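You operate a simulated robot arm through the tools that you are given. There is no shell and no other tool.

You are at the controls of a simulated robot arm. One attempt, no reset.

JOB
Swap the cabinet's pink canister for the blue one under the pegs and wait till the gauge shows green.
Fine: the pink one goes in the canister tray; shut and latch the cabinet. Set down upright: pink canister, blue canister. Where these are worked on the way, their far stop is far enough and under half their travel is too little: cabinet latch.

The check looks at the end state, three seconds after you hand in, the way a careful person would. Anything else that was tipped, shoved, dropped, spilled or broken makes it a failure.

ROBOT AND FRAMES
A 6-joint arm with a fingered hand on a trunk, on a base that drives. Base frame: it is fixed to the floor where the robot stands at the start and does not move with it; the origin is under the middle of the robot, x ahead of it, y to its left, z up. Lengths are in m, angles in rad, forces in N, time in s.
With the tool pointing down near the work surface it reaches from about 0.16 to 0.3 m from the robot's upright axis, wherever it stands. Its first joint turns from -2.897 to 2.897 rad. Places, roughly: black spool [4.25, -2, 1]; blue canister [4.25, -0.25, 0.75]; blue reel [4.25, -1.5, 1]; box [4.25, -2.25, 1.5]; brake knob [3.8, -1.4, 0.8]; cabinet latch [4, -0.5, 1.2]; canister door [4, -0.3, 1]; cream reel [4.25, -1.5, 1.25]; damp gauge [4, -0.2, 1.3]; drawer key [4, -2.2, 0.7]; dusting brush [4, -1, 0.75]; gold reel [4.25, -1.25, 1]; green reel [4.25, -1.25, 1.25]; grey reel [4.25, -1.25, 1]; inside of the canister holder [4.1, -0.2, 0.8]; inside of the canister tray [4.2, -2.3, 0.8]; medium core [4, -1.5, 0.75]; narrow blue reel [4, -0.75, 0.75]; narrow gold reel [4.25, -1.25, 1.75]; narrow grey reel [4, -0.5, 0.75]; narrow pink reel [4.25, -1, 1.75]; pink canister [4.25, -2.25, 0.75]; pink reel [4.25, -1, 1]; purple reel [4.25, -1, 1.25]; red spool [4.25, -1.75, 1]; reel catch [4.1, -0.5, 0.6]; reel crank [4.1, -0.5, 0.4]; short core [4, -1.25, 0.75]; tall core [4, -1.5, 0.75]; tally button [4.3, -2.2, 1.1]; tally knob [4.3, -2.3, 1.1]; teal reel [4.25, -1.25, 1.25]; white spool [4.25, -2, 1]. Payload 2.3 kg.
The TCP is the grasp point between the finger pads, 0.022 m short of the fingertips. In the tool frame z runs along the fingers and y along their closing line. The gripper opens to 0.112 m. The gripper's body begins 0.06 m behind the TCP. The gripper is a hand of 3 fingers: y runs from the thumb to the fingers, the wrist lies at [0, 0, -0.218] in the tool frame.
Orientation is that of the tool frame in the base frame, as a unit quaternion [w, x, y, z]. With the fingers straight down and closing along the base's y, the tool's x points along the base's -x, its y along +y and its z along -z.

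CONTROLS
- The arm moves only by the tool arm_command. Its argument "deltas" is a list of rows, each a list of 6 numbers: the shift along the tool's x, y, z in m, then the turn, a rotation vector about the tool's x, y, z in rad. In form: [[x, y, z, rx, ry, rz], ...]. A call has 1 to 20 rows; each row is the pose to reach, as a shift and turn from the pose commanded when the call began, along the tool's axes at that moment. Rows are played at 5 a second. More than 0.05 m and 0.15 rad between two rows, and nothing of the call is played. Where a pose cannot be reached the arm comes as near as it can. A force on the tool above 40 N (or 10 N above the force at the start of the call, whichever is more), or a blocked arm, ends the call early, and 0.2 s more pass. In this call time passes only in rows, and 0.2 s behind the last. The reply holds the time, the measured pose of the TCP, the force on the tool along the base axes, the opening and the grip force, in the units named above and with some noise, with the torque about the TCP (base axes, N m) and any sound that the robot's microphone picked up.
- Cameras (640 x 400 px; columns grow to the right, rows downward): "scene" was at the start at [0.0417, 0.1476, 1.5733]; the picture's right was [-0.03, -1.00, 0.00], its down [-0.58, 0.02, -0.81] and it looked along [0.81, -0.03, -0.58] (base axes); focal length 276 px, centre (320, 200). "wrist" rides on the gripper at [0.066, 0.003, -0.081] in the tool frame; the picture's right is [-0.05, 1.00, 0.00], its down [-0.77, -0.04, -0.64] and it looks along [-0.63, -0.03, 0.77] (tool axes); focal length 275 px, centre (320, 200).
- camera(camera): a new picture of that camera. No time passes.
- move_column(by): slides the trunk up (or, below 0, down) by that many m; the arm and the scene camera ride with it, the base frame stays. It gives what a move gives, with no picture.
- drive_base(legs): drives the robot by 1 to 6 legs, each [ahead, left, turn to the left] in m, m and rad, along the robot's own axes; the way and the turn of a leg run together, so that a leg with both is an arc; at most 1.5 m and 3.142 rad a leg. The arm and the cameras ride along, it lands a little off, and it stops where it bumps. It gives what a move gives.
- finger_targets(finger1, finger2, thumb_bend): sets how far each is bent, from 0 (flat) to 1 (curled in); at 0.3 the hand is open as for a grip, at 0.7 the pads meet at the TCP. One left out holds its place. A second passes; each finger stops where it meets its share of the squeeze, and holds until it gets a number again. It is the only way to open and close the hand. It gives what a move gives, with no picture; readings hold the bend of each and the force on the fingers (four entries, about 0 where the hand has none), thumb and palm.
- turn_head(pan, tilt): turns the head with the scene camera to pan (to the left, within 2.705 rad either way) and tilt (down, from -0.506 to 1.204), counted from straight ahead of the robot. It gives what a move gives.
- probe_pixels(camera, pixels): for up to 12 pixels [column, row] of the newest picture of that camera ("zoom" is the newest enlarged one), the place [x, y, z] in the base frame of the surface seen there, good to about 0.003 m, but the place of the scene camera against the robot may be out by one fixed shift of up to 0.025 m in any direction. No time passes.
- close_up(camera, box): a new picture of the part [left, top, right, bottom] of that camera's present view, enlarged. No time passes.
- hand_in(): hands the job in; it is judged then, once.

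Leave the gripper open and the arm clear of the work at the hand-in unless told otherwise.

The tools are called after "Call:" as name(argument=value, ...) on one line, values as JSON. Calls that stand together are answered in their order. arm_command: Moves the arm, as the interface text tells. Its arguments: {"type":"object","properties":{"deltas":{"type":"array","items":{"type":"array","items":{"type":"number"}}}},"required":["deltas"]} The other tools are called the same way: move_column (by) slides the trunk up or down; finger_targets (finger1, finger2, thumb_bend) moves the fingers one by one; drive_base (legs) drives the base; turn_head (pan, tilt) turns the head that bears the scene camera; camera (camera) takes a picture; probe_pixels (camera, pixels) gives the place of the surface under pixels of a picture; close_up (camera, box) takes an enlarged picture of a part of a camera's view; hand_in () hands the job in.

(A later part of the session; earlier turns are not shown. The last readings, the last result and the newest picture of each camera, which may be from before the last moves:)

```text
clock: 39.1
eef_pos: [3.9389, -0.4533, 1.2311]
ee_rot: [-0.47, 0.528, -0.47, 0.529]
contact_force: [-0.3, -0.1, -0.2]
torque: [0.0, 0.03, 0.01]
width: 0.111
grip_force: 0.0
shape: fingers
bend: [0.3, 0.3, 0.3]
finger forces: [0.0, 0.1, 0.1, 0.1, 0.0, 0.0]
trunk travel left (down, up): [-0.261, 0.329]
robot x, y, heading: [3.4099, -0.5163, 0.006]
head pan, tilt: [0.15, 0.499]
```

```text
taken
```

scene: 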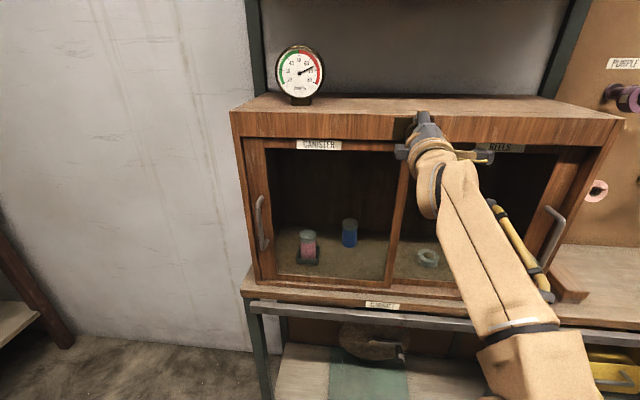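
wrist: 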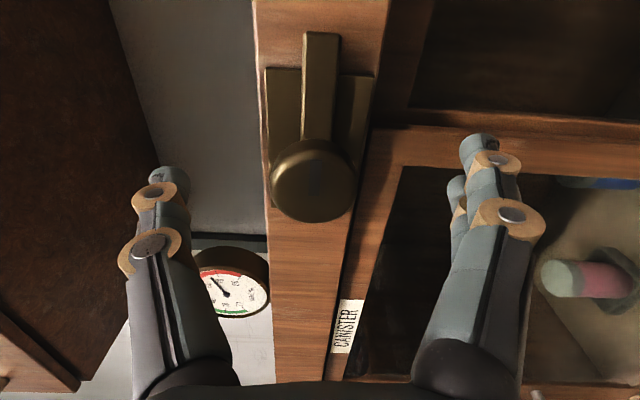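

Latch fully turned and released. I pull the hand back 0.10 m, then roll it on to bring the wrist camera above the hand, which suits the canister work.

Call:
arm_command(deltas=[[0, 0, -0.03, 0, 0, 0], [0, 0, -0.06, 0, 0, 0], [0, 0, -0.1, 0, 0, 0]])

Call:
arm_command(deltas=[[0, 0, 0, 0, 0, -0.15], [0, 0, 0, 0, 0, -0.3], [0, 0, 0, 0, 0, -0.45], [0, 0, 0, 0, 0, -0.6], [0, 0, 0, 0, 0, -0.75], [0, 0, 0, 0, 0, -0.9], [0, 0, 0, 0, 0, -1.05], [0, 0, 0, 0, 0, -1.2], [0, 0, 0, 0, 0, -1.35], [0, 0, 0, 0, 0, -1.45]])

Call:
camera(camera="wrist")

Call:
camera(camera="scene")

```text
clock: 39.9
eef_pos: [3.8393, -0.4534, 1.2309]
ee_rot: [-0.471, 0.528, -0.469, 0.529]
contact_force: [-0.5, 0.4, 0.0]
torque: [-0.01, -0.03, 0.03]
width: 0.1111
grip_force: 0.0
shape: fingers
bend: [0.3, 0.3, 0.3]
finger forces: [0.1, 0.0, 0.0, 0.1, 0.1, 0.0]
trunk travel left (down, up): [-0.261, 0.329]
robot x, y, heading: [3.4134, -0.5126, -0.002]
head pan, tilt: [0.15, 0.499]
```

```text
clock: 42.1
eef_pos: [3.8562, -0.477, 1.1639]
ee_rot: [-0.004, 0.698, 0.002, 0.716]
contact_force: [-0.6, 0.2, 0.0]
torque: [0.0, 0.0, 0.0]
width: 0.1112
grip_force: 0.1
shape: fingers
bend: [0.3, 0.3, 0.3]
finger forces: [0.1, 0.0, 0.1, 0.0, 0.1, 0.1]
out of reach, approached as far as the arm can: row 4, 5, 6, 7, 8, 9, 10
trunk travel left (down, up): [-0.261, 0.329]
robot x, y, heading: [3.4138, -0.5156, 0.001]
head pan, tilt: [0.15, 0.499]
```

```text
taken
```

wrist: 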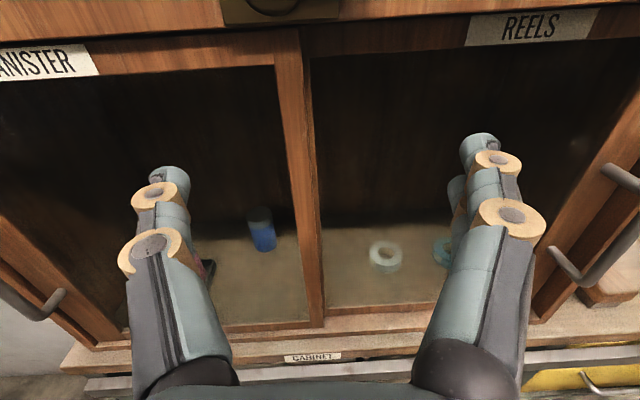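

```text
taken
```

scene: 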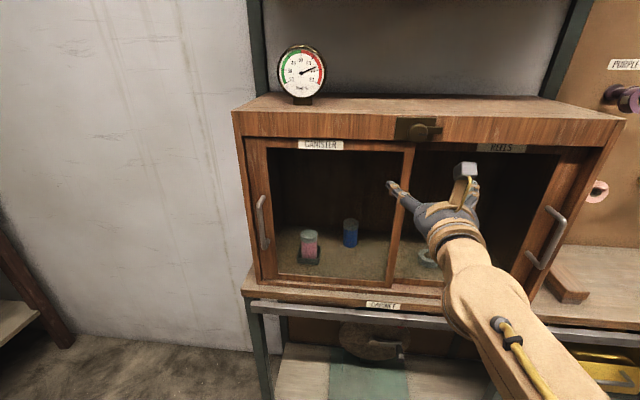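

Latch tongue is level now. The camera-up roll works, though the TCP dropped to (3.856,-0.477,1.164). I test how far ahead this configuration reaches, keeping well short of the glass at x≈3.98.

Call:
arm_command(deltas=[[0, 0, 0.02, 0, 0, 0], [0, 0, 0.04, 0, 0, 0], [0, 0, 0.06, 0, 0, 0]])

Call:
arm_command(deltas=[[-0.04, 0, 0, 0, 0, 0], [-0.08, 0, 0, 0, 0, 0], [-0.12, 0, 0, 0, 0, 0]])

Call:
camera(camera="scene")

```text
clock: 42.9
eef_pos: [3.916, -0.475, 1.1611]
ee_rot: [-0.004, 0.705, 0.0, 0.709]
contact_force: [-0.7, -0.2, 0.3]
torque: [0.02, -0.03, 0.01]
width: 0.1111
grip_force: 0.1
shape: fingers
bend: [0.3, 0.3, 0.3]
finger forces: [0.0, 0.0, 0.1, 0.0, 0.0, 0.0]
out of reach, approached as far as the arm can: row 1
trunk travel left (down, up): [-0.261, 0.329]
robot x, y, heading: [3.4121, -0.5137, 0.001]
head pan, tilt: [0.15, 0.499]
```

```text
clock: 43.7
eef_pos: [3.9143, -0.4604, 1.054]
ee_rot: [-0.002, 0.708, -0.002, 0.706]
contact_force: [0.2, 0.5, -0.5]
torque: [0.0, 0.0, 0.02]
width: 0.1114
grip_force: 0.1
shape: fingers
bend: [0.3, 0.3, 0.3]
finger forces: [0.0, 0.0, 0.1, 0.1, 0.0, 0.0]
out of reach, approached as far as the arm can: row 3
trunk travel left (down, up): [-0.261, 0.329]
robot x, y, heading: [3.4139, -0.5174, 0.006]
head pan, tilt: [0.15, 0.499]
```

```text
taken
```

scene: 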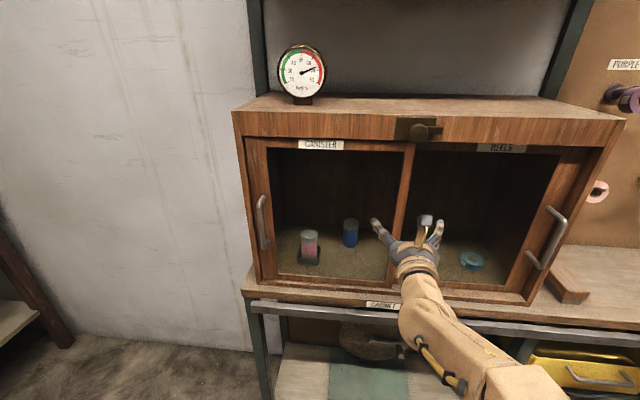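

This configuration covers z from about 1.05 to 1.16 at this trunk height. I pull back 0.08 m, shift the base left to y≈-0.35, and view the door handle with the wrist camera.

Call:
arm_command(deltas=[[0, 0, -0.04, 0, 0, 0], [0.005, 0, -0.08, 0, 0, 0]])

Call:
drive_base(legs=[[0.0, 0.17, 0]])

Call:
camera(camera="wrist")

Call:
camera(camera="scene")

```text
clock: 44.3
eef_pos: [3.8337, -0.4632, 1.0585]
ee_rot: [-0.002, 0.707, 0.0, 0.707]
contact_force: [0.2, 0.3, -0.2]
torque: [0.0, -0.02, 0.01]
width: 0.1113
grip_force: 0.1
shape: fingers
bend: [0.3, 0.3, 0.3]
finger forces: [0.0, 0.1, 0.1, 0.1, 0.1, 0.0]
trunk travel left (down, up): [-0.261, 0.329]
robot x, y, heading: [3.4109, -0.5151, 0.002]
head pan, tilt: [0.15, 0.499]
```

```text
clock: 45.8
eef_pos: [3.8345, -0.2897, 1.0592]
ee_rot: [-0.002, 0.707, -0.001, 0.707]
contact_force: [-0.4, 0.8, 0.8]
torque: [0.01, -0.03, -0.01]
width: 0.1113
grip_force: 0.1
shape: fingers
bend: [0.3, 0.3, 0.3]
finger forces: [0.1, 0.0, 0.1, 0.0, 0.0, 0.0]
trunk travel left (down, up): [-0.261, 0.329]
robot x, y, heading: [3.4137, -0.3438, 0.002]
head pan, tilt: [0.15, 0.499]
```

```text
taken
```

wrist: 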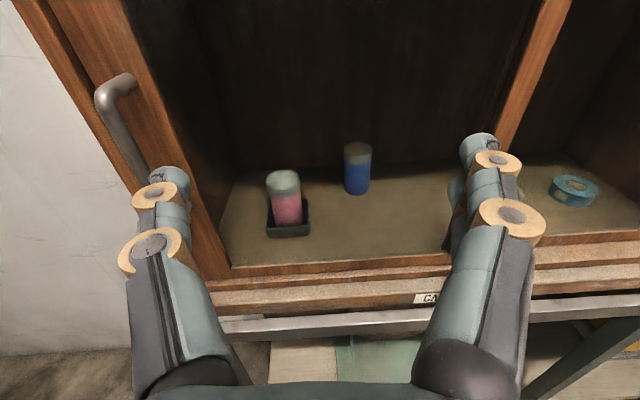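

```text
taken
```

scene: 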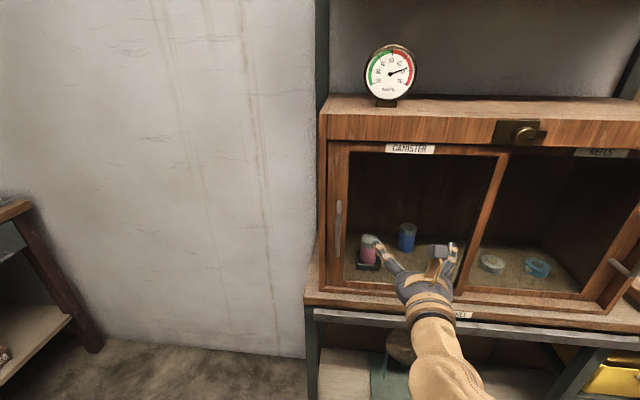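

Excellent view: handle at (115,120), pink canister (285,195) in its holder, blue decoy (357,165). I probe all of these with the accurate wrist camera.

Call:
probe_pixels(camera="wrist", pixels=[[105, 108], [118, 135], [130, 165], [122, 78], [283, 178], [286, 205], [287, 225], [357, 148], [357, 175], [270, 232], [305, 230], [300, 200]])

Call:
close_up(camera="wrist", box=[240, 130, 400, 250])

Call:
probe_pixels(camera="zoom", pixels=[[175, 160], [175, 180], [180, 240], [185, 330], [120, 370], [270, 375], [110, 300], [265, 280], [465, 60], [465, 150], [470, 210], [330, 300]])

Call:
close_up(camera="wrist", box=[60, 50, 220, 300])

```text
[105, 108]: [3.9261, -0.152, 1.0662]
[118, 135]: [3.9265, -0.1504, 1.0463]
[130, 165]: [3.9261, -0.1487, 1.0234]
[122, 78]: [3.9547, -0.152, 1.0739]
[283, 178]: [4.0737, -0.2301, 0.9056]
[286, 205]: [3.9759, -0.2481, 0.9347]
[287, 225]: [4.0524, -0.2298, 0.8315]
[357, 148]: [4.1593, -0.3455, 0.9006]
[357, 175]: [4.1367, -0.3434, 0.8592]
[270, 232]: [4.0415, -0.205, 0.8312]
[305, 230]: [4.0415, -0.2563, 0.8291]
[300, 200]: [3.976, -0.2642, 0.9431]
```

```text
3.33 times, centred on (320, 190) of wrist
```

zoom: 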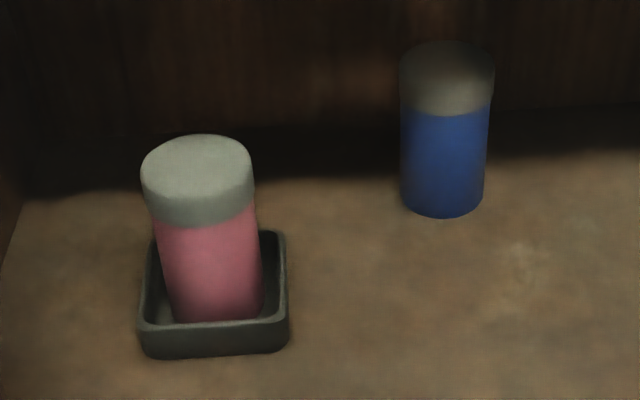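

```text
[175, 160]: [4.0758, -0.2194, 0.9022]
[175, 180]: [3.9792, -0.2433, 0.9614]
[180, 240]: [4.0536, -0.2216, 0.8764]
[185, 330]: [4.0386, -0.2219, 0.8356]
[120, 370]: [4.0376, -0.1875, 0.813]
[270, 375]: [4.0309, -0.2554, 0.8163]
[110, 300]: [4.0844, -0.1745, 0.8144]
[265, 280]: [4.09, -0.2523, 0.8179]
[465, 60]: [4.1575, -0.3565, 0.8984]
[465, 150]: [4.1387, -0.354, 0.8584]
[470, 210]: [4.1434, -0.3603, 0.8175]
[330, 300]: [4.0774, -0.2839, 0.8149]
```

```text
1.60 times, centred on (140, 175) of wrist
```

zoom: 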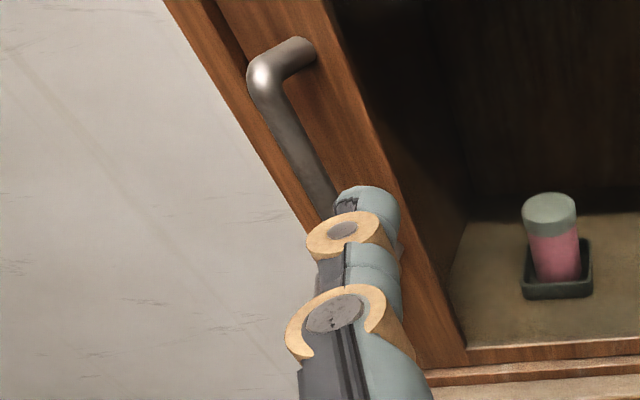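

Handle bar: front at x≈3.926, y≈-0.151, z from about 0.98 to 1.075; glass at x≈3.977. Pink canister centre ≈(4.073,-0.229), top z≈0.906; holder ≈0.064 m square centred (4.072,-0.231). I nudge the base a bit left/ahead, then move the hand to straddle the handle.

Call:
drive_base(legs=[[0.03, 0.06, 0]])

Call:
arm_command(deltas=[[0.01, -0.03, -0.01, 0, 0, 0], [0.02, -0.06, -0.01, 0, 0, 0], [0.026, -0.08, -0.01, 0, 0, 0]])

Call:
camera(camera="wrist")

```text
clock: 46.8
eef_pos: [3.8634, -0.229, 1.0587]
ee_rot: [-0.001, 0.707, -0.001, 0.707]
contact_force: [-0.5, -0.3, 0.0]
torque: [0.01, -0.03, -0.03]
width: 0.1112
grip_force: 0.1
shape: fingers
bend: [0.3, 0.3, 0.3]
finger forces: [0.0, 0.0, 0.0, 0.0, 0.1, 0.0]
trunk travel left (down, up): [-0.261, 0.329]
robot x, y, heading: [3.4379, -0.2812, 0.0]
head pan, tilt: [0.15, 0.499]
```

```text
clock: 47.6
eef_pos: [3.8562, -0.1503, 1.0838]
ee_rot: [-0.002, 0.707, 0.0, 0.707]
contact_force: [0.0, -0.2, 0.4]
torque: [-0.02, 0.03, -0.01]
width: 0.1112
grip_force: 0.1
shape: fingers
bend: [0.3, 0.3, 0.3]
finger forces: [0.0, 0.0, 0.0, 0.0, 0.1, 0.1]
trunk travel left (down, up): [-0.261, 0.329]
robot x, y, heading: [3.4423, -0.2806, 0.002]
head pan, tilt: [0.15, 0.499]
```

```text
taken
```

wrist: 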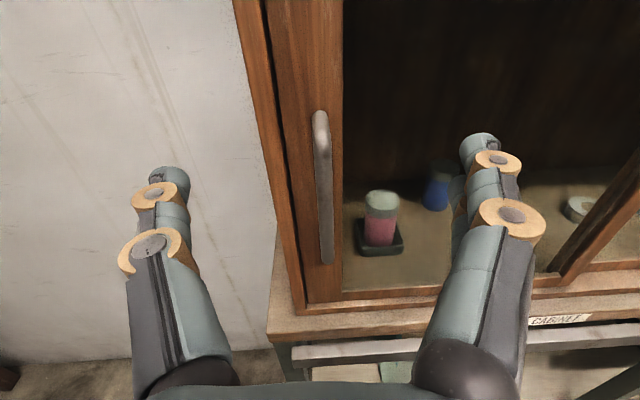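

The handle is centred between thumb and fingers. I check its ends and lower the trunk 0.05 m so the grip meets its middle.

Call:
probe_pixels(camera="wrist", pixels=[[320, 125], [323, 160], [325, 200], [327, 240], [327, 255], [315, 180], [300, 180]])

Call:
move_column(by=-0.05)

```text
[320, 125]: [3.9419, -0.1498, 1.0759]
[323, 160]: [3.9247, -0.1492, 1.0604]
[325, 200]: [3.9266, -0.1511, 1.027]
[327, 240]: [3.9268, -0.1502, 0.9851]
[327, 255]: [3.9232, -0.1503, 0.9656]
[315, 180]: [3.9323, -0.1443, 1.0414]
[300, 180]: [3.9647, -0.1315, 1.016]
```

```text
clock: 48.5
eef_pos: [3.8561, -0.1507, 1.0354]
ee_rot: [-0.002, 0.707, 0.0, 0.707]
contact_force: [-0.2, -0.1, -0.3]
torque: [-0.03, -0.02, 0.01]
width: 0.1114
grip_force: 0.1
shape: fingers
bend: [0.3, 0.3, 0.3]
finger forces: [0.0, 0.1, 0.0, 0.1, 0.0, 0.1]
trunk travel left (down, up): [-0.211, 0.379]
robot x, y, heading: [3.4418, -0.285, 0.002]
head pan, tilt: [0.15, 0.499]
```

Now 0.07 m ahead to bring the pads around the bar (tips stop ~0.015 m short of the door face).

Call:
arm_command(deltas=[[0, 0, 0.025, 0, 0, 0], [0, 0, 0.05, 0, 0, 0], [0, 0, 0.07, 0, 0, 0]])

Call:
camera(camera="wrist")

```text
clock: 49.3
eef_pos: [3.9259, -0.1512, 1.0347]
ee_rot: [-0.002, 0.707, 0.0, 0.707]
contact_force: [-0.4, 0.1, 0.9]
torque: [-0.02, 0.0, 0.0]
width: 0.1114
grip_force: 0.0
shape: fingers
bend: [0.3, 0.3, 0.3]
finger forces: [0.0, 0.0, 0.0, 0.1, 0.0, 0.0]
trunk travel left (down, up): [-0.211, 0.379]
robot x, y, heading: [3.4417, -0.2792, 0.001]
head pan, tilt: [0.15, 0.499]
```

```text
taken
```

wrist: 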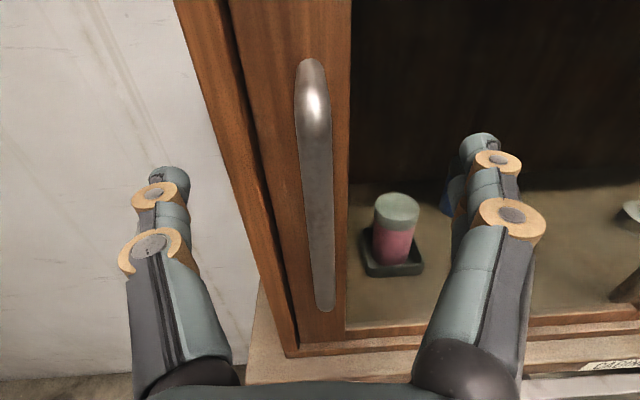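

The bar is between the pads. I close the hand on it.

Call:
finger_targets(finger1=0.7, finger2=0.7, thumb_bend=0.7)

Call:
camera(camera="wrist")

```text
clock: 50.3
eef_pos: [3.9264, -0.1508, 1.0367]
ee_rot: [-0.002, 0.707, 0.0, 0.707]
contact_force: [0.9, 0.7, 0.3]
torque: [0.04, 0.02, 0.03]
width: 0.005
grip_force: 0.6
shape: fingers
bend: [0.69, 0.69, 0.69]
finger forces: [0.3, 0.2, 0.0, 0.0, 1.4, 0.0]
trunk travel left (down, up): [-0.211, 0.379]
robot x, y, heading: [3.4437, -0.2818, 0.003]
head pan, tilt: [0.15, 0.499]
```

```text
taken
```

wrist: 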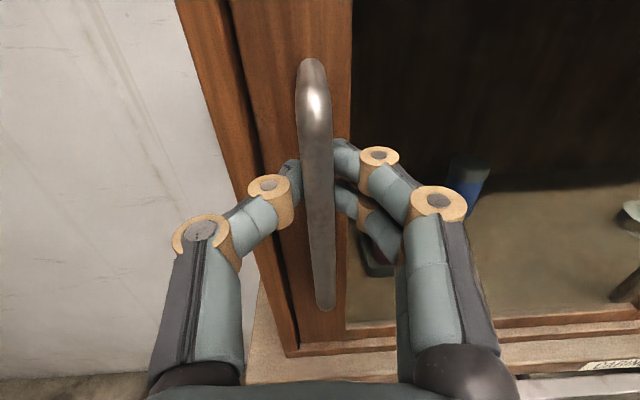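

The bar is enclosed. I slide right in small steps, first 0.05 m, to see whether the door moves.

Call:
arm_command(deltas=[[0, 0.015, 0, 0, 0, 0], [0, 0.03, 0, 0, 0, 0], [0, 0.05, 0, 0, 0, 0]])

Call:
camera(camera="wrist")

Call:
camera(camera="scene")

```text
clock: 51.1
eef_pos: [3.9244, -0.202, 1.0346]
ee_rot: [-0.002, 0.707, -0.001, 0.707]
contact_force: [5.0, 1.5, 0.6]
torque: [0.0, -0.03, -0.03]
width: 0.0071
grip_force: 2.3
shape: fingers
bend: [0.69, 0.69, 0.68]
finger forces: [0.9, 0.9, 0.0, 0.0, 3.1, 0.0]
trunk travel left (down, up): [-0.211, 0.379]
robot x, y, heading: [3.4422, -0.2824, 0.009]
head pan, tilt: [0.15, 0.499]
```

```text
taken
```

wrist: 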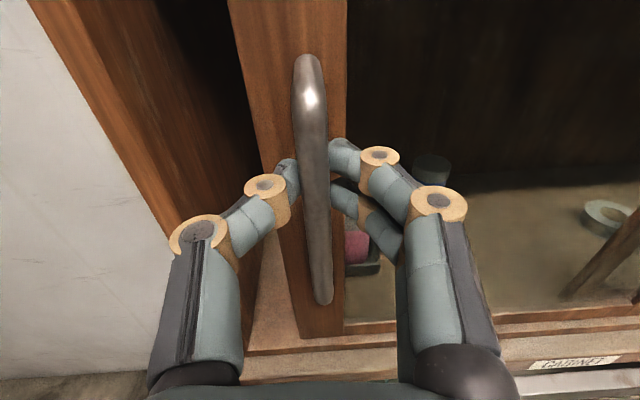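

```text
taken
```

scene: 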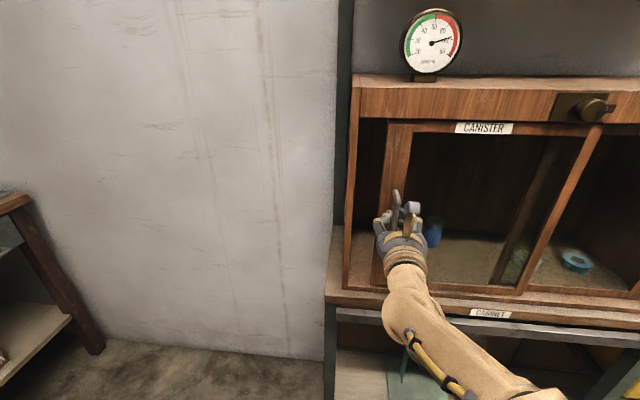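

The door slides right freely. I continue 0.2 m more in gentle steps.

Call:
arm_command(deltas=[[0, 0.025, 0, 0, 0, 0], [0, 0.05, 0, 0, 0, 0], [0, 0.075, 0, 0, 0, 0], [0, 0.1, 0, 0, 0, 0], [0, 0.125, 0, 0, 0, 0], [0, 0.15, 0, 0, 0, 0], [0, 0.175, 0, 0, 0, 0], [0, 0.2, 0, 0, 0, 0]])

Call:
camera(camera="wrist")

Call:
camera(camera="scene")

```text
clock: 52.9
eef_pos: [3.9181, -0.267, 1.0659]
ee_rot: [0.001, 0.708, -0.003, 0.706]
contact_force: [-1.0, 1.6, -3.8]
torque: [-0.01, 0.07, 0.06]
width: 0.0063
grip_force: 2.7
shape: fingers
bend: [0.7, 0.68, 0.68]
finger forces: [0.1, 1.8, 0.0, 0.1, 3.0, 0.0]
out of reach, approached as far as the arm can: row 3, 4, 5, 6, 7, 8
trunk travel left (down, up): [-0.211, 0.379]
robot x, y, heading: [3.4401, -0.2847, 0.004]
head pan, tilt: [0.15, 0.499]
```

```text
taken
```

wrist: 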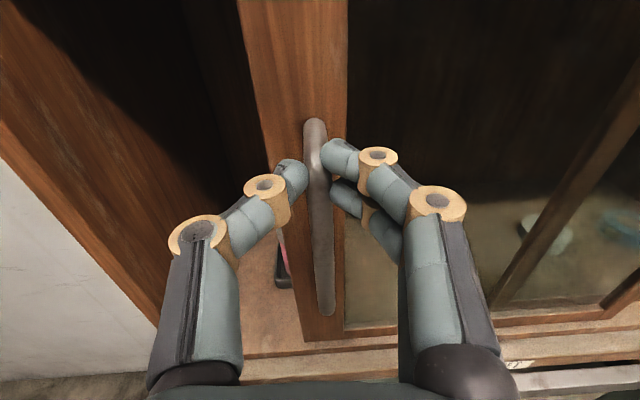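

```text
taken
```

scene: 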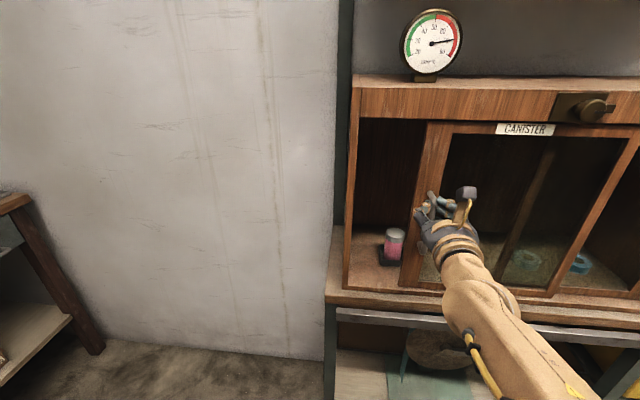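

The arm hit its reach limit at y≈-0.267 (door open 0.116 m). I lower the trunk slightly back to mid-handle, and let the base strafe right 0.11 m with the hand around the bar.

Call:
move_column(by=-0.03)

Call:
drive_base(legs=[[0.0, -0.06, 0]])

Call:
drive_base(legs=[[0.0, -0.05, 0]])

Call:
camera(camera="scene")

Call:
camera(camera="wrist")

```text
clock: 53.7
eef_pos: [3.9166, -0.2676, 1.0365]
ee_rot: [0.0, 0.707, -0.003, 0.707]
contact_force: [-3.4, 0.1, 3.3]
torque: [0.03, -0.05, -0.04]
width: 0.0078
grip_force: 4.6
shape: fingers
bend: [0.69, 0.68, 0.69]
finger forces: [2.2, 2.0, 0.1, 0.1, 4.0, 0.1]
trunk travel left (down, up): [-0.181, 0.409]
robot x, y, heading: [3.4404, -0.2839, 0.003]
head pan, tilt: [0.15, 0.499]
```

```text
clock: 54.6
eef_pos: [3.9191, -0.3262, 1.0365]
ee_rot: [-0.001, 0.708, -0.002, 0.706]
contact_force: [-2.2, -0.8, -0.1]
torque: [0.02, -0.02, -0.04]
width: 0.0066
grip_force: 2.7
shape: fingers
bend: [0.68, 0.68, 0.69]
finger forces: [1.4, 1.6, 0.1, 0.0, 1.9, 0.0]
trunk travel left (down, up): [-0.181, 0.409]
robot x, y, heading: [3.4458, -0.3369, 0.002]
head pan, tilt: [0.15, 0.499]
```

```text
clock: 55.6
eef_pos: [3.9194, -0.3765, 1.0365]
ee_rot: [0.0, 0.708, -0.003, 0.706]
contact_force: [-1.6, -1.3, -0.2]
torque: [0.03, 0.03, -0.03]
width: 0.004
grip_force: 1.0
shape: fingers
bend: [0.69, 0.69, 0.7]
finger forces: [0.8, 0.9, 0.0, 0.1, 0.6, 0.1]
trunk travel left (down, up): [-0.181, 0.409]
robot x, y, heading: [3.4395, -0.3924, 0.007]
head pan, tilt: [0.15, 0.499]
```

```text
taken
```

scene: 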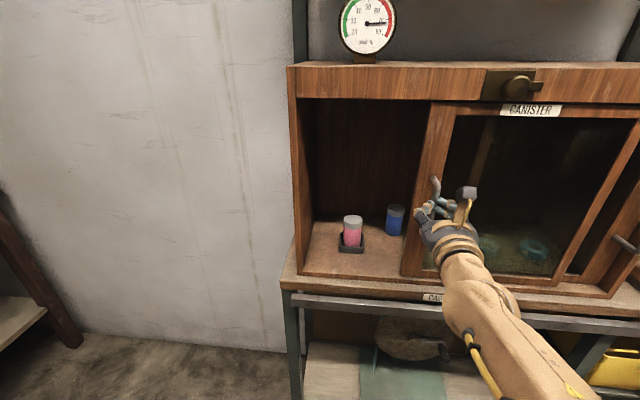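

```text
taken
```

wrist: 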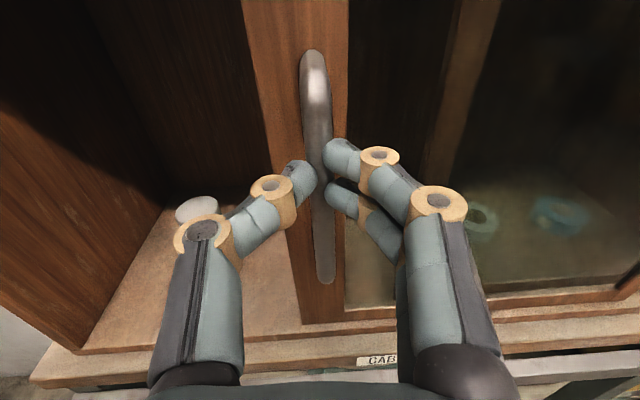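

The door is open 0.226 m with little force. I take it another 0.05 m.

Call:
drive_base(legs=[[0.0, -0.05, 0]])

Call:
camera(camera="scene")

```text
clock: 56.5
eef_pos: [3.919, -0.4263, 1.0365]
ee_rot: [0.002, 0.708, -0.005, 0.706]
contact_force: [-0.3, -0.8, 0.6]
torque: [0.04, -0.01, 0.02]
width: 0.0027
grip_force: 0.1
shape: fingers
bend: [0.7, 0.7, 0.7]
finger forces: [0.0, 0.0, 0.0, 0.1, 0.0, 0.0]
trunk travel left (down, up): [-0.181, 0.409]
robot x, y, heading: [3.4394, -0.4425, 0.002]
head pan, tilt: [0.15, 0.499]
```

```text
taken
```

scene: 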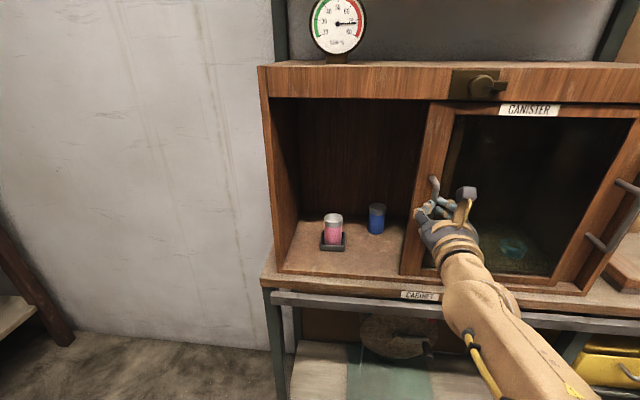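

The door is open 0.276 m and the bay is clear. I open the hand, retract, and then lower the trunk to canister height.

Call:
finger_targets(finger1=0.3, finger2=0.3, thumb_bend=0.3)

Call:
arm_command(deltas=[[0, 0, -0.03, 0, 0, 0], [0, 0, -0.06, 0, 0, 0], [0, -0.02, -0.09, 0, 0, 0]])

Call:
drive_base(legs=[[0.0, 0.14, 0]])

Call:
move_column(by=-0.13)

Call:
camera(camera="wrist")

Call:
camera(camera="scene")

```text
clock: 57.5
eef_pos: [3.9192, -0.4255, 1.0368]
ee_rot: [0.0, 0.708, -0.004, 0.706]
contact_force: [-1.1, 0.3, -1.0]
torque: [-0.01, 0.01, 0.02]
width: 0.1111
grip_force: 0.1
shape: fingers
bend: [0.3, 0.3, 0.3]
finger forces: [0.1, 0.1, 0.0, 0.0, 0.0, 0.0]
trunk travel left (down, up): [-0.181, 0.409]
robot x, y, heading: [3.4421, -0.4373, 0.004]
head pan, tilt: [0.15, 0.499]
```

```text
clock: 58.3
eef_pos: [3.8301, -0.4074, 1.0368]
ee_rot: [0.0, 0.708, -0.004, 0.706]
contact_force: [0.6, 1.0, 0.6]
torque: [-0.03, -0.03, 0.01]
width: 0.1109
grip_force: 0.1
shape: fingers
bend: [0.3, 0.3, 0.3]
finger forces: [0.0, 0.0, 0.0, 0.0, 0.0, 0.0]
trunk travel left (down, up): [-0.181, 0.409]
robot x, y, heading: [3.4463, -0.4423, 0.004]
head pan, tilt: [0.15, 0.499]
```

```text
clock: 59.6
eef_pos: [3.8292, -0.2645, 1.0375]
ee_rot: [0.002, 0.708, -0.005, 0.706]
contact_force: [-0.7, -0.1, 0.0]
torque: [0.03, 0.0, -0.04]
width: 0.1114
grip_force: 0.1
shape: fingers
bend: [0.3, 0.3, 0.3]
finger forces: [0.0, 0.0, 0.0, 0.0, 0.1, 0.0]
trunk travel left (down, up): [-0.181, 0.409]
robot x, y, heading: [3.4447, -0.2997, 0.0]
head pan, tilt: [0.15, 0.499]
```

```text
clock: 61.2
eef_pos: [3.8293, -0.2658, 0.9072]
ee_rot: [0.0, 0.708, -0.004, 0.706]
contact_force: [0.8, -1.1, 0.3]
torque: [0.03, 0.01, 0.01]
width: 0.1114
grip_force: 0.1
shape: fingers
bend: [0.3, 0.3, 0.3]
finger forces: [0.1, 0.0, 0.1, 0.0, 0.1, 0.1]
trunk travel left (down, up): [-0.051, 0.539]
robot x, y, heading: [3.4461, -0.2998, 0.001]
head pan, tilt: [0.15, 0.499]
```

```text
taken
```

wrist: 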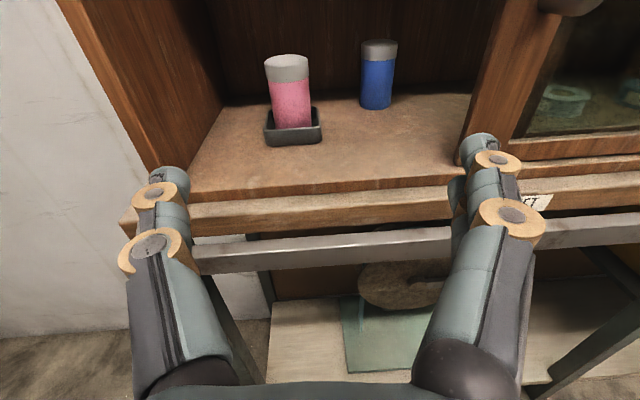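

```text
taken
```

scene: 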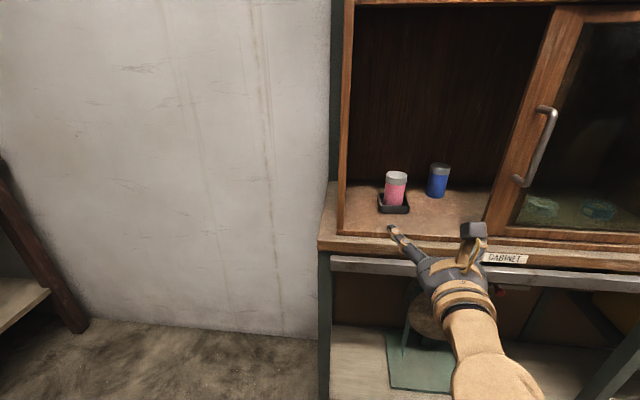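

The pink canister is plainly visible at (290,90) without glass in the way. I probe its sides, top and holder for exact placement.

Call:
close_up(camera="wrist", box=[240, 30, 420, 160])

Call:
probe_pixels(camera="zoom", pixels=[[160, 105], [160, 160], [180, 230], [115, 230], [245, 230], [180, 330], [95, 390], [285, 385], [480, 130], [480, 60], [280, 290], [100, 300]])

```text
3.08 times, centred on (330, 95) of wrist
```

zoom: 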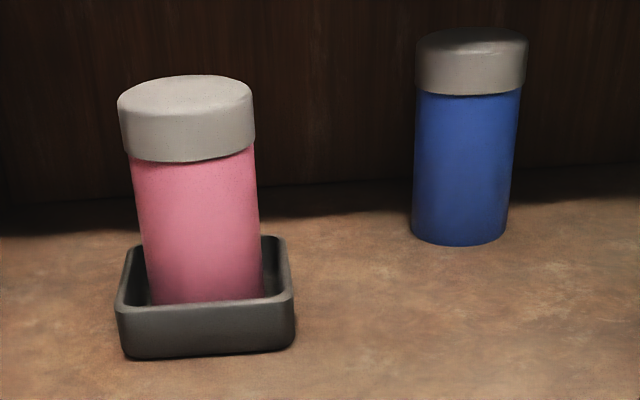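

```text
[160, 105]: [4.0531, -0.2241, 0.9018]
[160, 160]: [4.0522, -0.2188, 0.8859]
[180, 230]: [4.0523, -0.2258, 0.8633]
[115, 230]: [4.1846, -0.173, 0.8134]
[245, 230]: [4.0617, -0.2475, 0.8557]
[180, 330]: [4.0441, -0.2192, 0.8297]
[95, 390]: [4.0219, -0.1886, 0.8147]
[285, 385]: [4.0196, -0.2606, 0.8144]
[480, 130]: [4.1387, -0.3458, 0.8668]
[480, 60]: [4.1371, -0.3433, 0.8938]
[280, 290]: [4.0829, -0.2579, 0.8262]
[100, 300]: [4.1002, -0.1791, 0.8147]
```

Pink canister: front x=4.052, radius ≈0.0215, centre ≈(4.0735,-0.231); body spans z≈0.83–0.885. I line up y, lower to z≈0.868, and drive 0.13 m ahead so the fingertips just enter the bay.

Call:
arm_command(deltas=[[0, -0.02, 0, 0, 0, 0], [0, -0.035, 0, 0, 0, 0]])

Call:
move_column(by=-0.038)

Call:
drive_base(legs=[[0.13, 0, 0]])

Call:
camera(camera="wrist")

Call:
camera(camera="scene")

```text
clock: 61.8
eef_pos: [3.831, -0.2299, 0.9067]
ee_rot: [-0.001, 0.707, -0.003, 0.708]
contact_force: [0.2, 0.6, 0.2]
torque: [0.01, -0.03, -0.01]
width: 0.1114
grip_force: 0.1
shape: fingers
bend: [0.3, 0.3, 0.3]
finger forces: [0.0, 0.0, 0.1, 0.0, 0.0, 0.0]
trunk travel left (down, up): [-0.051, 0.539]
robot x, y, heading: [3.4432, -0.2952, 0.001]
head pan, tilt: [0.15, 0.499]
```

```text
clock: 62.6
eef_pos: [3.8287, -0.2299, 0.8685]
ee_rot: [0.0, 0.707, -0.003, 0.708]
contact_force: [-0.1, 0.1, -0.5]
torque: [-0.02, 0.01, -0.05]
width: 0.1112
grip_force: 0.0
shape: fingers
bend: [0.3, 0.3, 0.3]
finger forces: [0.1, 0.0, 0.1, 0.0, 0.1, 0.1]
trunk travel left (down, up): [-0.013, 0.577]
robot x, y, heading: [3.4433, -0.297, 0.002]
head pan, tilt: [0.15, 0.499]
```

```text
clock: 63.9
eef_pos: [3.9602, -0.2278, 0.8676]
ee_rot: [-0.002, 0.707, -0.002, 0.708]
contact_force: [0.4, -0.5, -0.3]
torque: [0.03, -0.02, 0.0]
width: 0.1113
grip_force: 0.0
shape: fingers
bend: [0.3, 0.3, 0.3]
finger forces: [0.1, 0.1, 0.1, 0.0, 0.1, 0.0]
trunk travel left (down, up): [-0.013, 0.577]
robot x, y, heading: [3.5733, -0.2941, 0.003]
head pan, tilt: [0.15, 0.499]
```

```text
taken
```

wrist: 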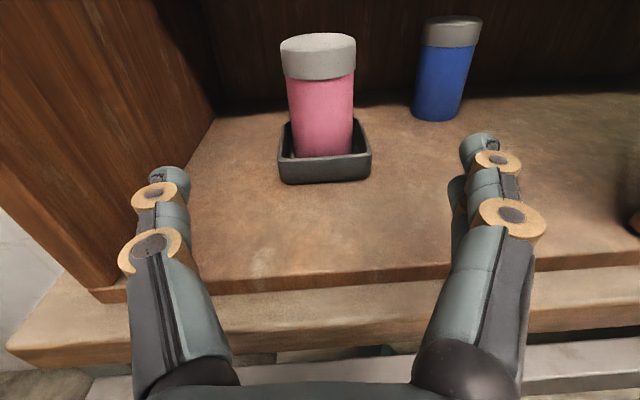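

```text
taken
```

scene: 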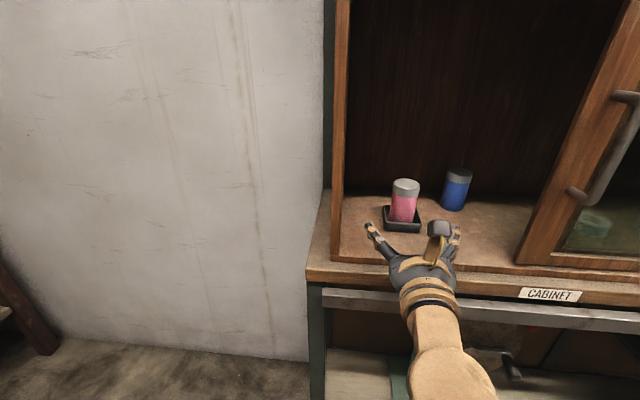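

The canister is centred between the fingers (column ≈321). I advance half-way, 0.06 m, and look again.

Call:
arm_command(deltas=[[0, 0.002, 0.02, 0, 0, 0], [0, 0.002, 0.04, 0, 0, 0], [0, 0.002, 0.06, 0, 0, 0]])

Call:
camera(camera="wrist")

Call:
camera(camera="scene")

```text
clock: 64.7
eef_pos: [4.0204, -0.2306, 0.8693]
ee_rot: [-0.001, 0.707, -0.004, 0.708]
contact_force: [-0.2, -0.5, -0.7]
torque: [0.01, 0.0, 0.01]
width: 0.1114
grip_force: 0.0
shape: fingers
bend: [0.3, 0.3, 0.3]
finger forces: [0.0, 0.0, 0.0, 0.0, 0.0, 0.0]
trunk travel left (down, up): [-0.013, 0.577]
robot x, y, heading: [3.5745, -0.2976, 0.003]
head pan, tilt: [0.15, 0.499]
```

```text
taken
```

wrist: 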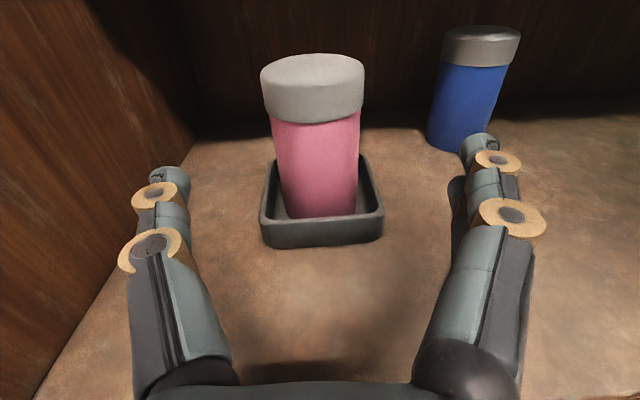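

```text
taken
```

scene: 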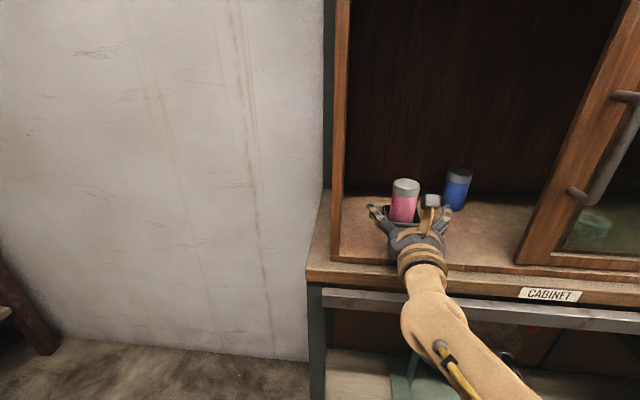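

I record the holder's exact place (needed for the blue one later), then go the last 0.056 m.

Call:
probe_pixels(camera="wrist", pixels=[[266, 218], [380, 212], [322, 225], [322, 238], [273, 160], [366, 158], [315, 150], [280, 150], [352, 150], [312, 70], [275, 210], [372, 206]])

Call:
arm_command(deltas=[[0, 0, 0.02, 0, 0, 0], [0, 0, 0.04, 0, 0, 0], [0, 0, 0.056, 0, 0, 0]])

Call:
camera(camera="wrist")

```text
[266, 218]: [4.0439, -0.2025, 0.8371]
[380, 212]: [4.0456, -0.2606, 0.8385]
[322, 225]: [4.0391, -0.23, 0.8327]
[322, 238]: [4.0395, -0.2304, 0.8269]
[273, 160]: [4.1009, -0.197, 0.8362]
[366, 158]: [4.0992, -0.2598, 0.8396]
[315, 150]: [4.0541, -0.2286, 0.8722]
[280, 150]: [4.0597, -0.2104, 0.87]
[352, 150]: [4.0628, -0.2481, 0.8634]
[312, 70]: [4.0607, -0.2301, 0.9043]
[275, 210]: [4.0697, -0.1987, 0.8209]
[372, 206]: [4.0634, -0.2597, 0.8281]
```

```text
clock: 65.5
eef_pos: [4.0779, -0.2325, 0.868]
ee_rot: [-0.001, 0.707, -0.002, 0.708]
contact_force: [-0.3, -0.3, 0.3]
torque: [-0.01, 0.0, -0.02]
width: 0.1115
grip_force: 0.0
shape: fingers
bend: [0.3, 0.3, 0.3]
finger forces: [0.0, 0.0, 0.0, 0.0, 0.0, 0.1]
trunk travel left (down, up): [-0.013, 0.577]
robot x, y, heading: [3.57, -0.2994, 0.002]
head pan, tilt: [0.15, 0.499]
```

```text
taken
```

wrist: 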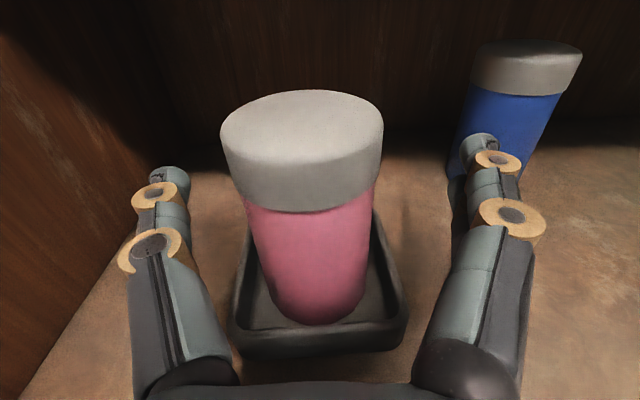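

The fingers straddle the canister. I close the hand on it.

Call:
finger_targets(finger1=0.7, finger2=0.7, thumb_bend=0.7)

Call:
camera(camera="wrist")

```text
clock: 66.5
eef_pos: [4.0779, -0.2328, 0.8683]
ee_rot: [-0.002, 0.707, -0.002, 0.708]
contact_force: [1.0, 0.2, 0.5]
torque: [0.04, -0.01, 0.0]
width: 0.025
grip_force: 13.4
shape: fingers
bend: [0.63, 0.63, 0.66]
finger forces: [6.3, 6.5, 0.1, 0.1, 13.8, 0.1]
trunk travel left (down, up): [-0.013, 0.577]
robot x, y, heading: [3.5724, -0.2995, 0.006]
head pan, tilt: [0.15, 0.499]
```

```text
taken
```

wrist: 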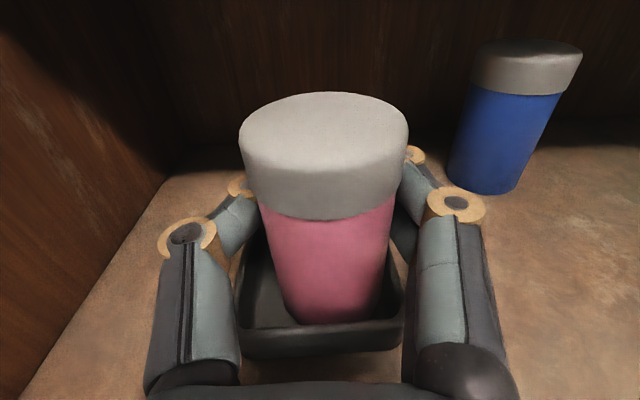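

Held firmly (13 N) and upright. I lift 0.06 m with the trunk and check.

Call:
move_column(by=0.06)

Call:
camera(camera="wrist")

Call:
camera(camera="scene")

```text
clock: 67.5
eef_pos: [4.0766, -0.2332, 0.9281]
ee_rot: [-0.001, 0.707, -0.003, 0.708]
contact_force: [-0.1, -0.5, -0.8]
torque: [0.05, -0.03, 0.04]
width: 0.0248
grip_force: 13.5
shape: fingers
bend: [0.63, 0.63, 0.66]
finger forces: [6.2, 6.6, 0.1, 0.1, 13.8, 0.0]
trunk travel left (down, up): [-0.073, 0.517]
robot x, y, heading: [3.5737, -0.2974, 0.005]
head pan, tilt: [0.15, 0.499]
```

```text
taken
```

wrist: 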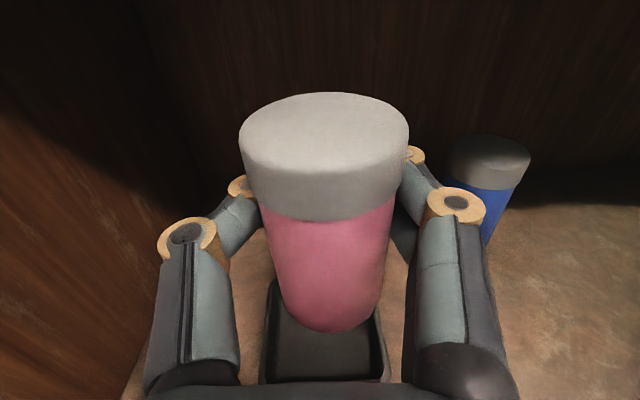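

```text
taken
```

scene: 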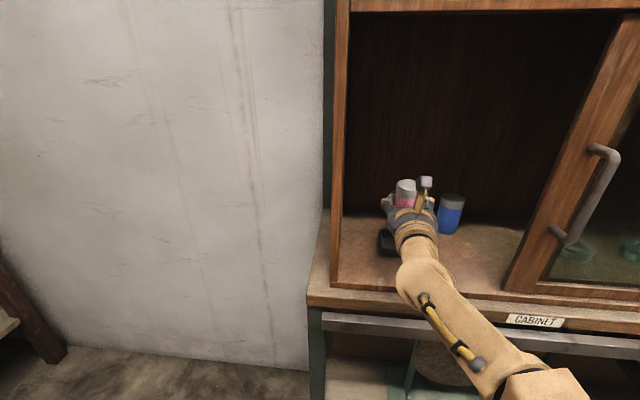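

The canister is out of its holder and upright. I draw it straight back out of the bay, then back the base off to x≈3.2.

Call:
arm_command(deltas=[[0, 0, -0.03, 0, 0, 0], [0, 0, -0.06, 0, 0, 0], [0, 0, -0.09, 0, 0, 0], [0, 0, -0.11, 0, 0, 0]])

Call:
drive_base(legs=[[-0.35, 0, 0]])

Call:
camera(camera="wrist")

```text
clock: 68.5
eef_pos: [3.9646, -0.234, 0.9265]
ee_rot: [-0.001, 0.707, -0.003, 0.708]
contact_force: [0.1, -0.5, -0.4]
torque: [0.0, -0.01, 0.01]
width: 0.0247
grip_force: 13.4
shape: fingers
bend: [0.63, 0.63, 0.66]
finger forces: [6.1, 6.5, 0.0, 0.1, 13.3, 0.1]
trunk travel left (down, up): [-0.073, 0.517]
robot x, y, heading: [3.5708, -0.2964, 0.008]
head pan, tilt: [0.15, 0.499]
```

```text
clock: 70.8
eef_pos: [3.6168, -0.2347, 0.9269]
ee_rot: [0.0, 0.707, -0.003, 0.708]
contact_force: [-0.2, 0.2, -1.6]
torque: [0.04, 0.01, 0.06]
width: 0.0244
grip_force: 13.2
shape: fingers
bend: [0.63, 0.63, 0.66]
finger forces: [6.2, 6.3, 0.0, 0.1, 13.3, 0.0]
trunk travel left (down, up): [-0.073, 0.517]
robot x, y, heading: [3.2251, -0.3006, -0.001]
head pan, tilt: [0.15, 0.499]
```

```text
taken
```

wrist: 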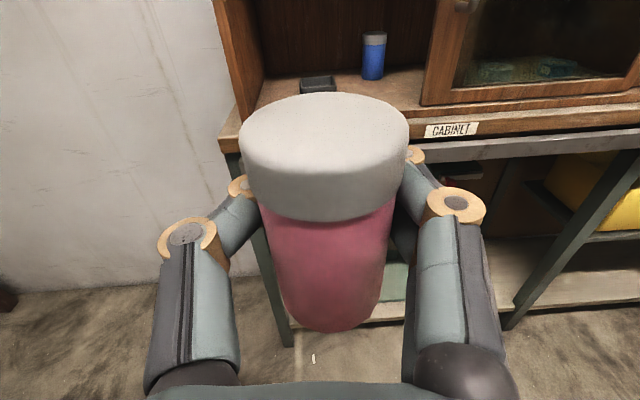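

Safe. Now I turn the head right to see the way along the bench and the canister tray.

Call:
turn_head(pan=-1.0, tilt=0.45)

Call:
camera(camera="scene")

```text
clock: 72.2
eef_pos: [3.6162, -0.2371, 0.9278]
ee_rot: [0.001, 0.707, -0.003, 0.707]
contact_force: [-0.3, 0.6, -1.9]
torque: [-0.02, -0.01, -0.01]
width: 0.0246
grip_force: 13.4
shape: fingers
bend: [0.63, 0.63, 0.66]
finger forces: [6.0, 6.3, 0.0, 0.0, 13.4, 0.0]
trunk travel left (down, up): [-0.073, 0.517]
robot x, y, heading: [3.2266, -0.2988, -0.002]
head pan, tilt: [-1.0, 0.45]
```

```text
taken
```

scene: 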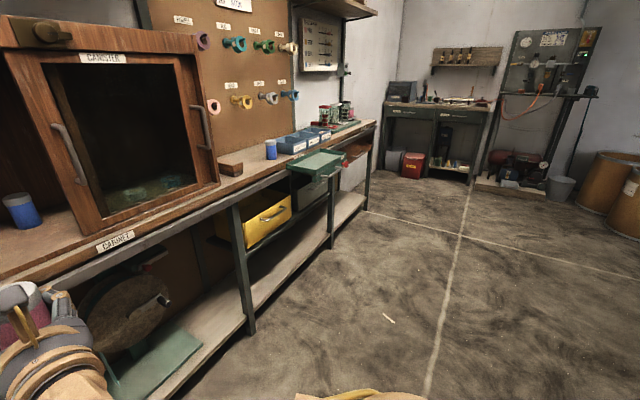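

The way right is clear; the green pull-out sticks out from the bench near (325,165). I probe it and the bench end.

Call:
probe_pixels(camera="scene", pixels=[[315, 168], [345, 158], [347, 165], [372, 125], [368, 208], [420, 180], [340, 110], [270, 150], [375, 130], [232, 168]])

Call:
close_up(camera="scene", box=[220, 80, 400, 210])

```text
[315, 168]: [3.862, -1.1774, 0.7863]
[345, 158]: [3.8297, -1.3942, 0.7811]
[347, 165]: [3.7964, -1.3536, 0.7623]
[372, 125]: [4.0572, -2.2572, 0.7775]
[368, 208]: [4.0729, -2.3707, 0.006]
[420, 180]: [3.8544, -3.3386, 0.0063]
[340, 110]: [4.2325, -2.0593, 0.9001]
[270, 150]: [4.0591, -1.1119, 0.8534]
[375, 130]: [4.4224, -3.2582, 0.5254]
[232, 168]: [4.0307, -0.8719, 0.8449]
```

```text
3.08 times, centred on (310, 145) of scene
```

zoom: 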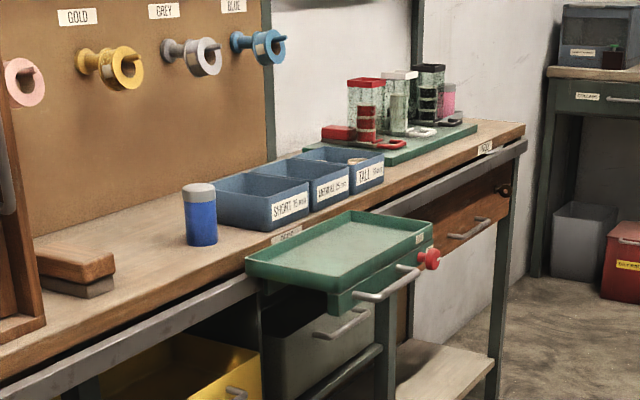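

I strafe right about 2.0 m at x≈3.22, well clear of the pull-out (front x≈3.78), then look at the tray.

Call:
drive_base(legs=[[0, -1.0, 0], [0, -1.0, 0]])

Call:
turn_head(pan=0.0, tilt=0.35)

Call:
camera(camera="scene")

Call:
camera(camera="wrist")

```text
clock: 82.2
eef_pos: [3.6047, -2.2498, 0.9265]
ee_rot: [0.003, 0.707, -0.007, 0.708]
contact_force: [-0.6, 0.1, -2.0]
torque: [-0.01, -0.01, 0.0]
width: 0.0249
grip_force: 12.2
shape: fingers
bend: [0.63, 0.63, 0.66]
finger forces: [6.1, 6.2, 0.1, 0.0, 13.4, 0.0]
trunk travel left (down, up): [-0.073, 0.517]
robot x, y, heading: [3.2116, -2.3115, -0.004]
head pan, tilt: [-1.0, 0.45]
```

```text
clock: 83.5
eef_pos: [3.6039, -2.2493, 0.9261]
ee_rot: [0.002, 0.706, -0.007, 0.708]
contact_force: [0.3, -0.6, -1.3]
torque: [0.0, 0.01, 0.02]
width: 0.0244
grip_force: 12.9
shape: fingers
bend: [0.63, 0.63, 0.66]
finger forces: [6.1, 6.3, 0.0, 0.0, 13.2, 0.0]
trunk travel left (down, up): [-0.073, 0.517]
robot x, y, heading: [3.2144, -2.3116, -0.003]
head pan, tilt: [0.0, 0.351]
```

```text
taken
```

scene: 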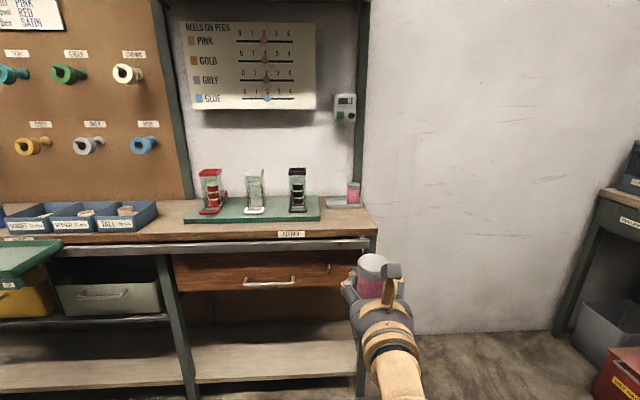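

```text
taken
```

wrist: 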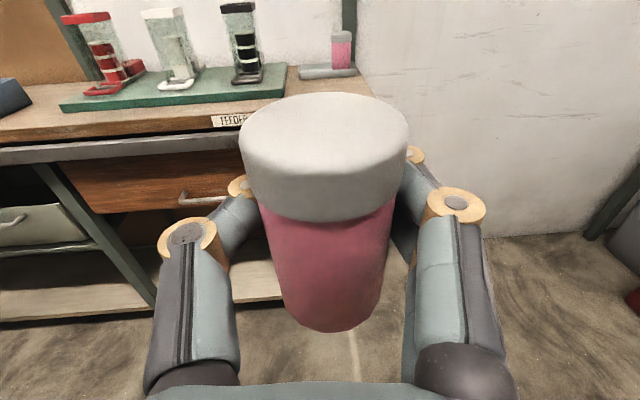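

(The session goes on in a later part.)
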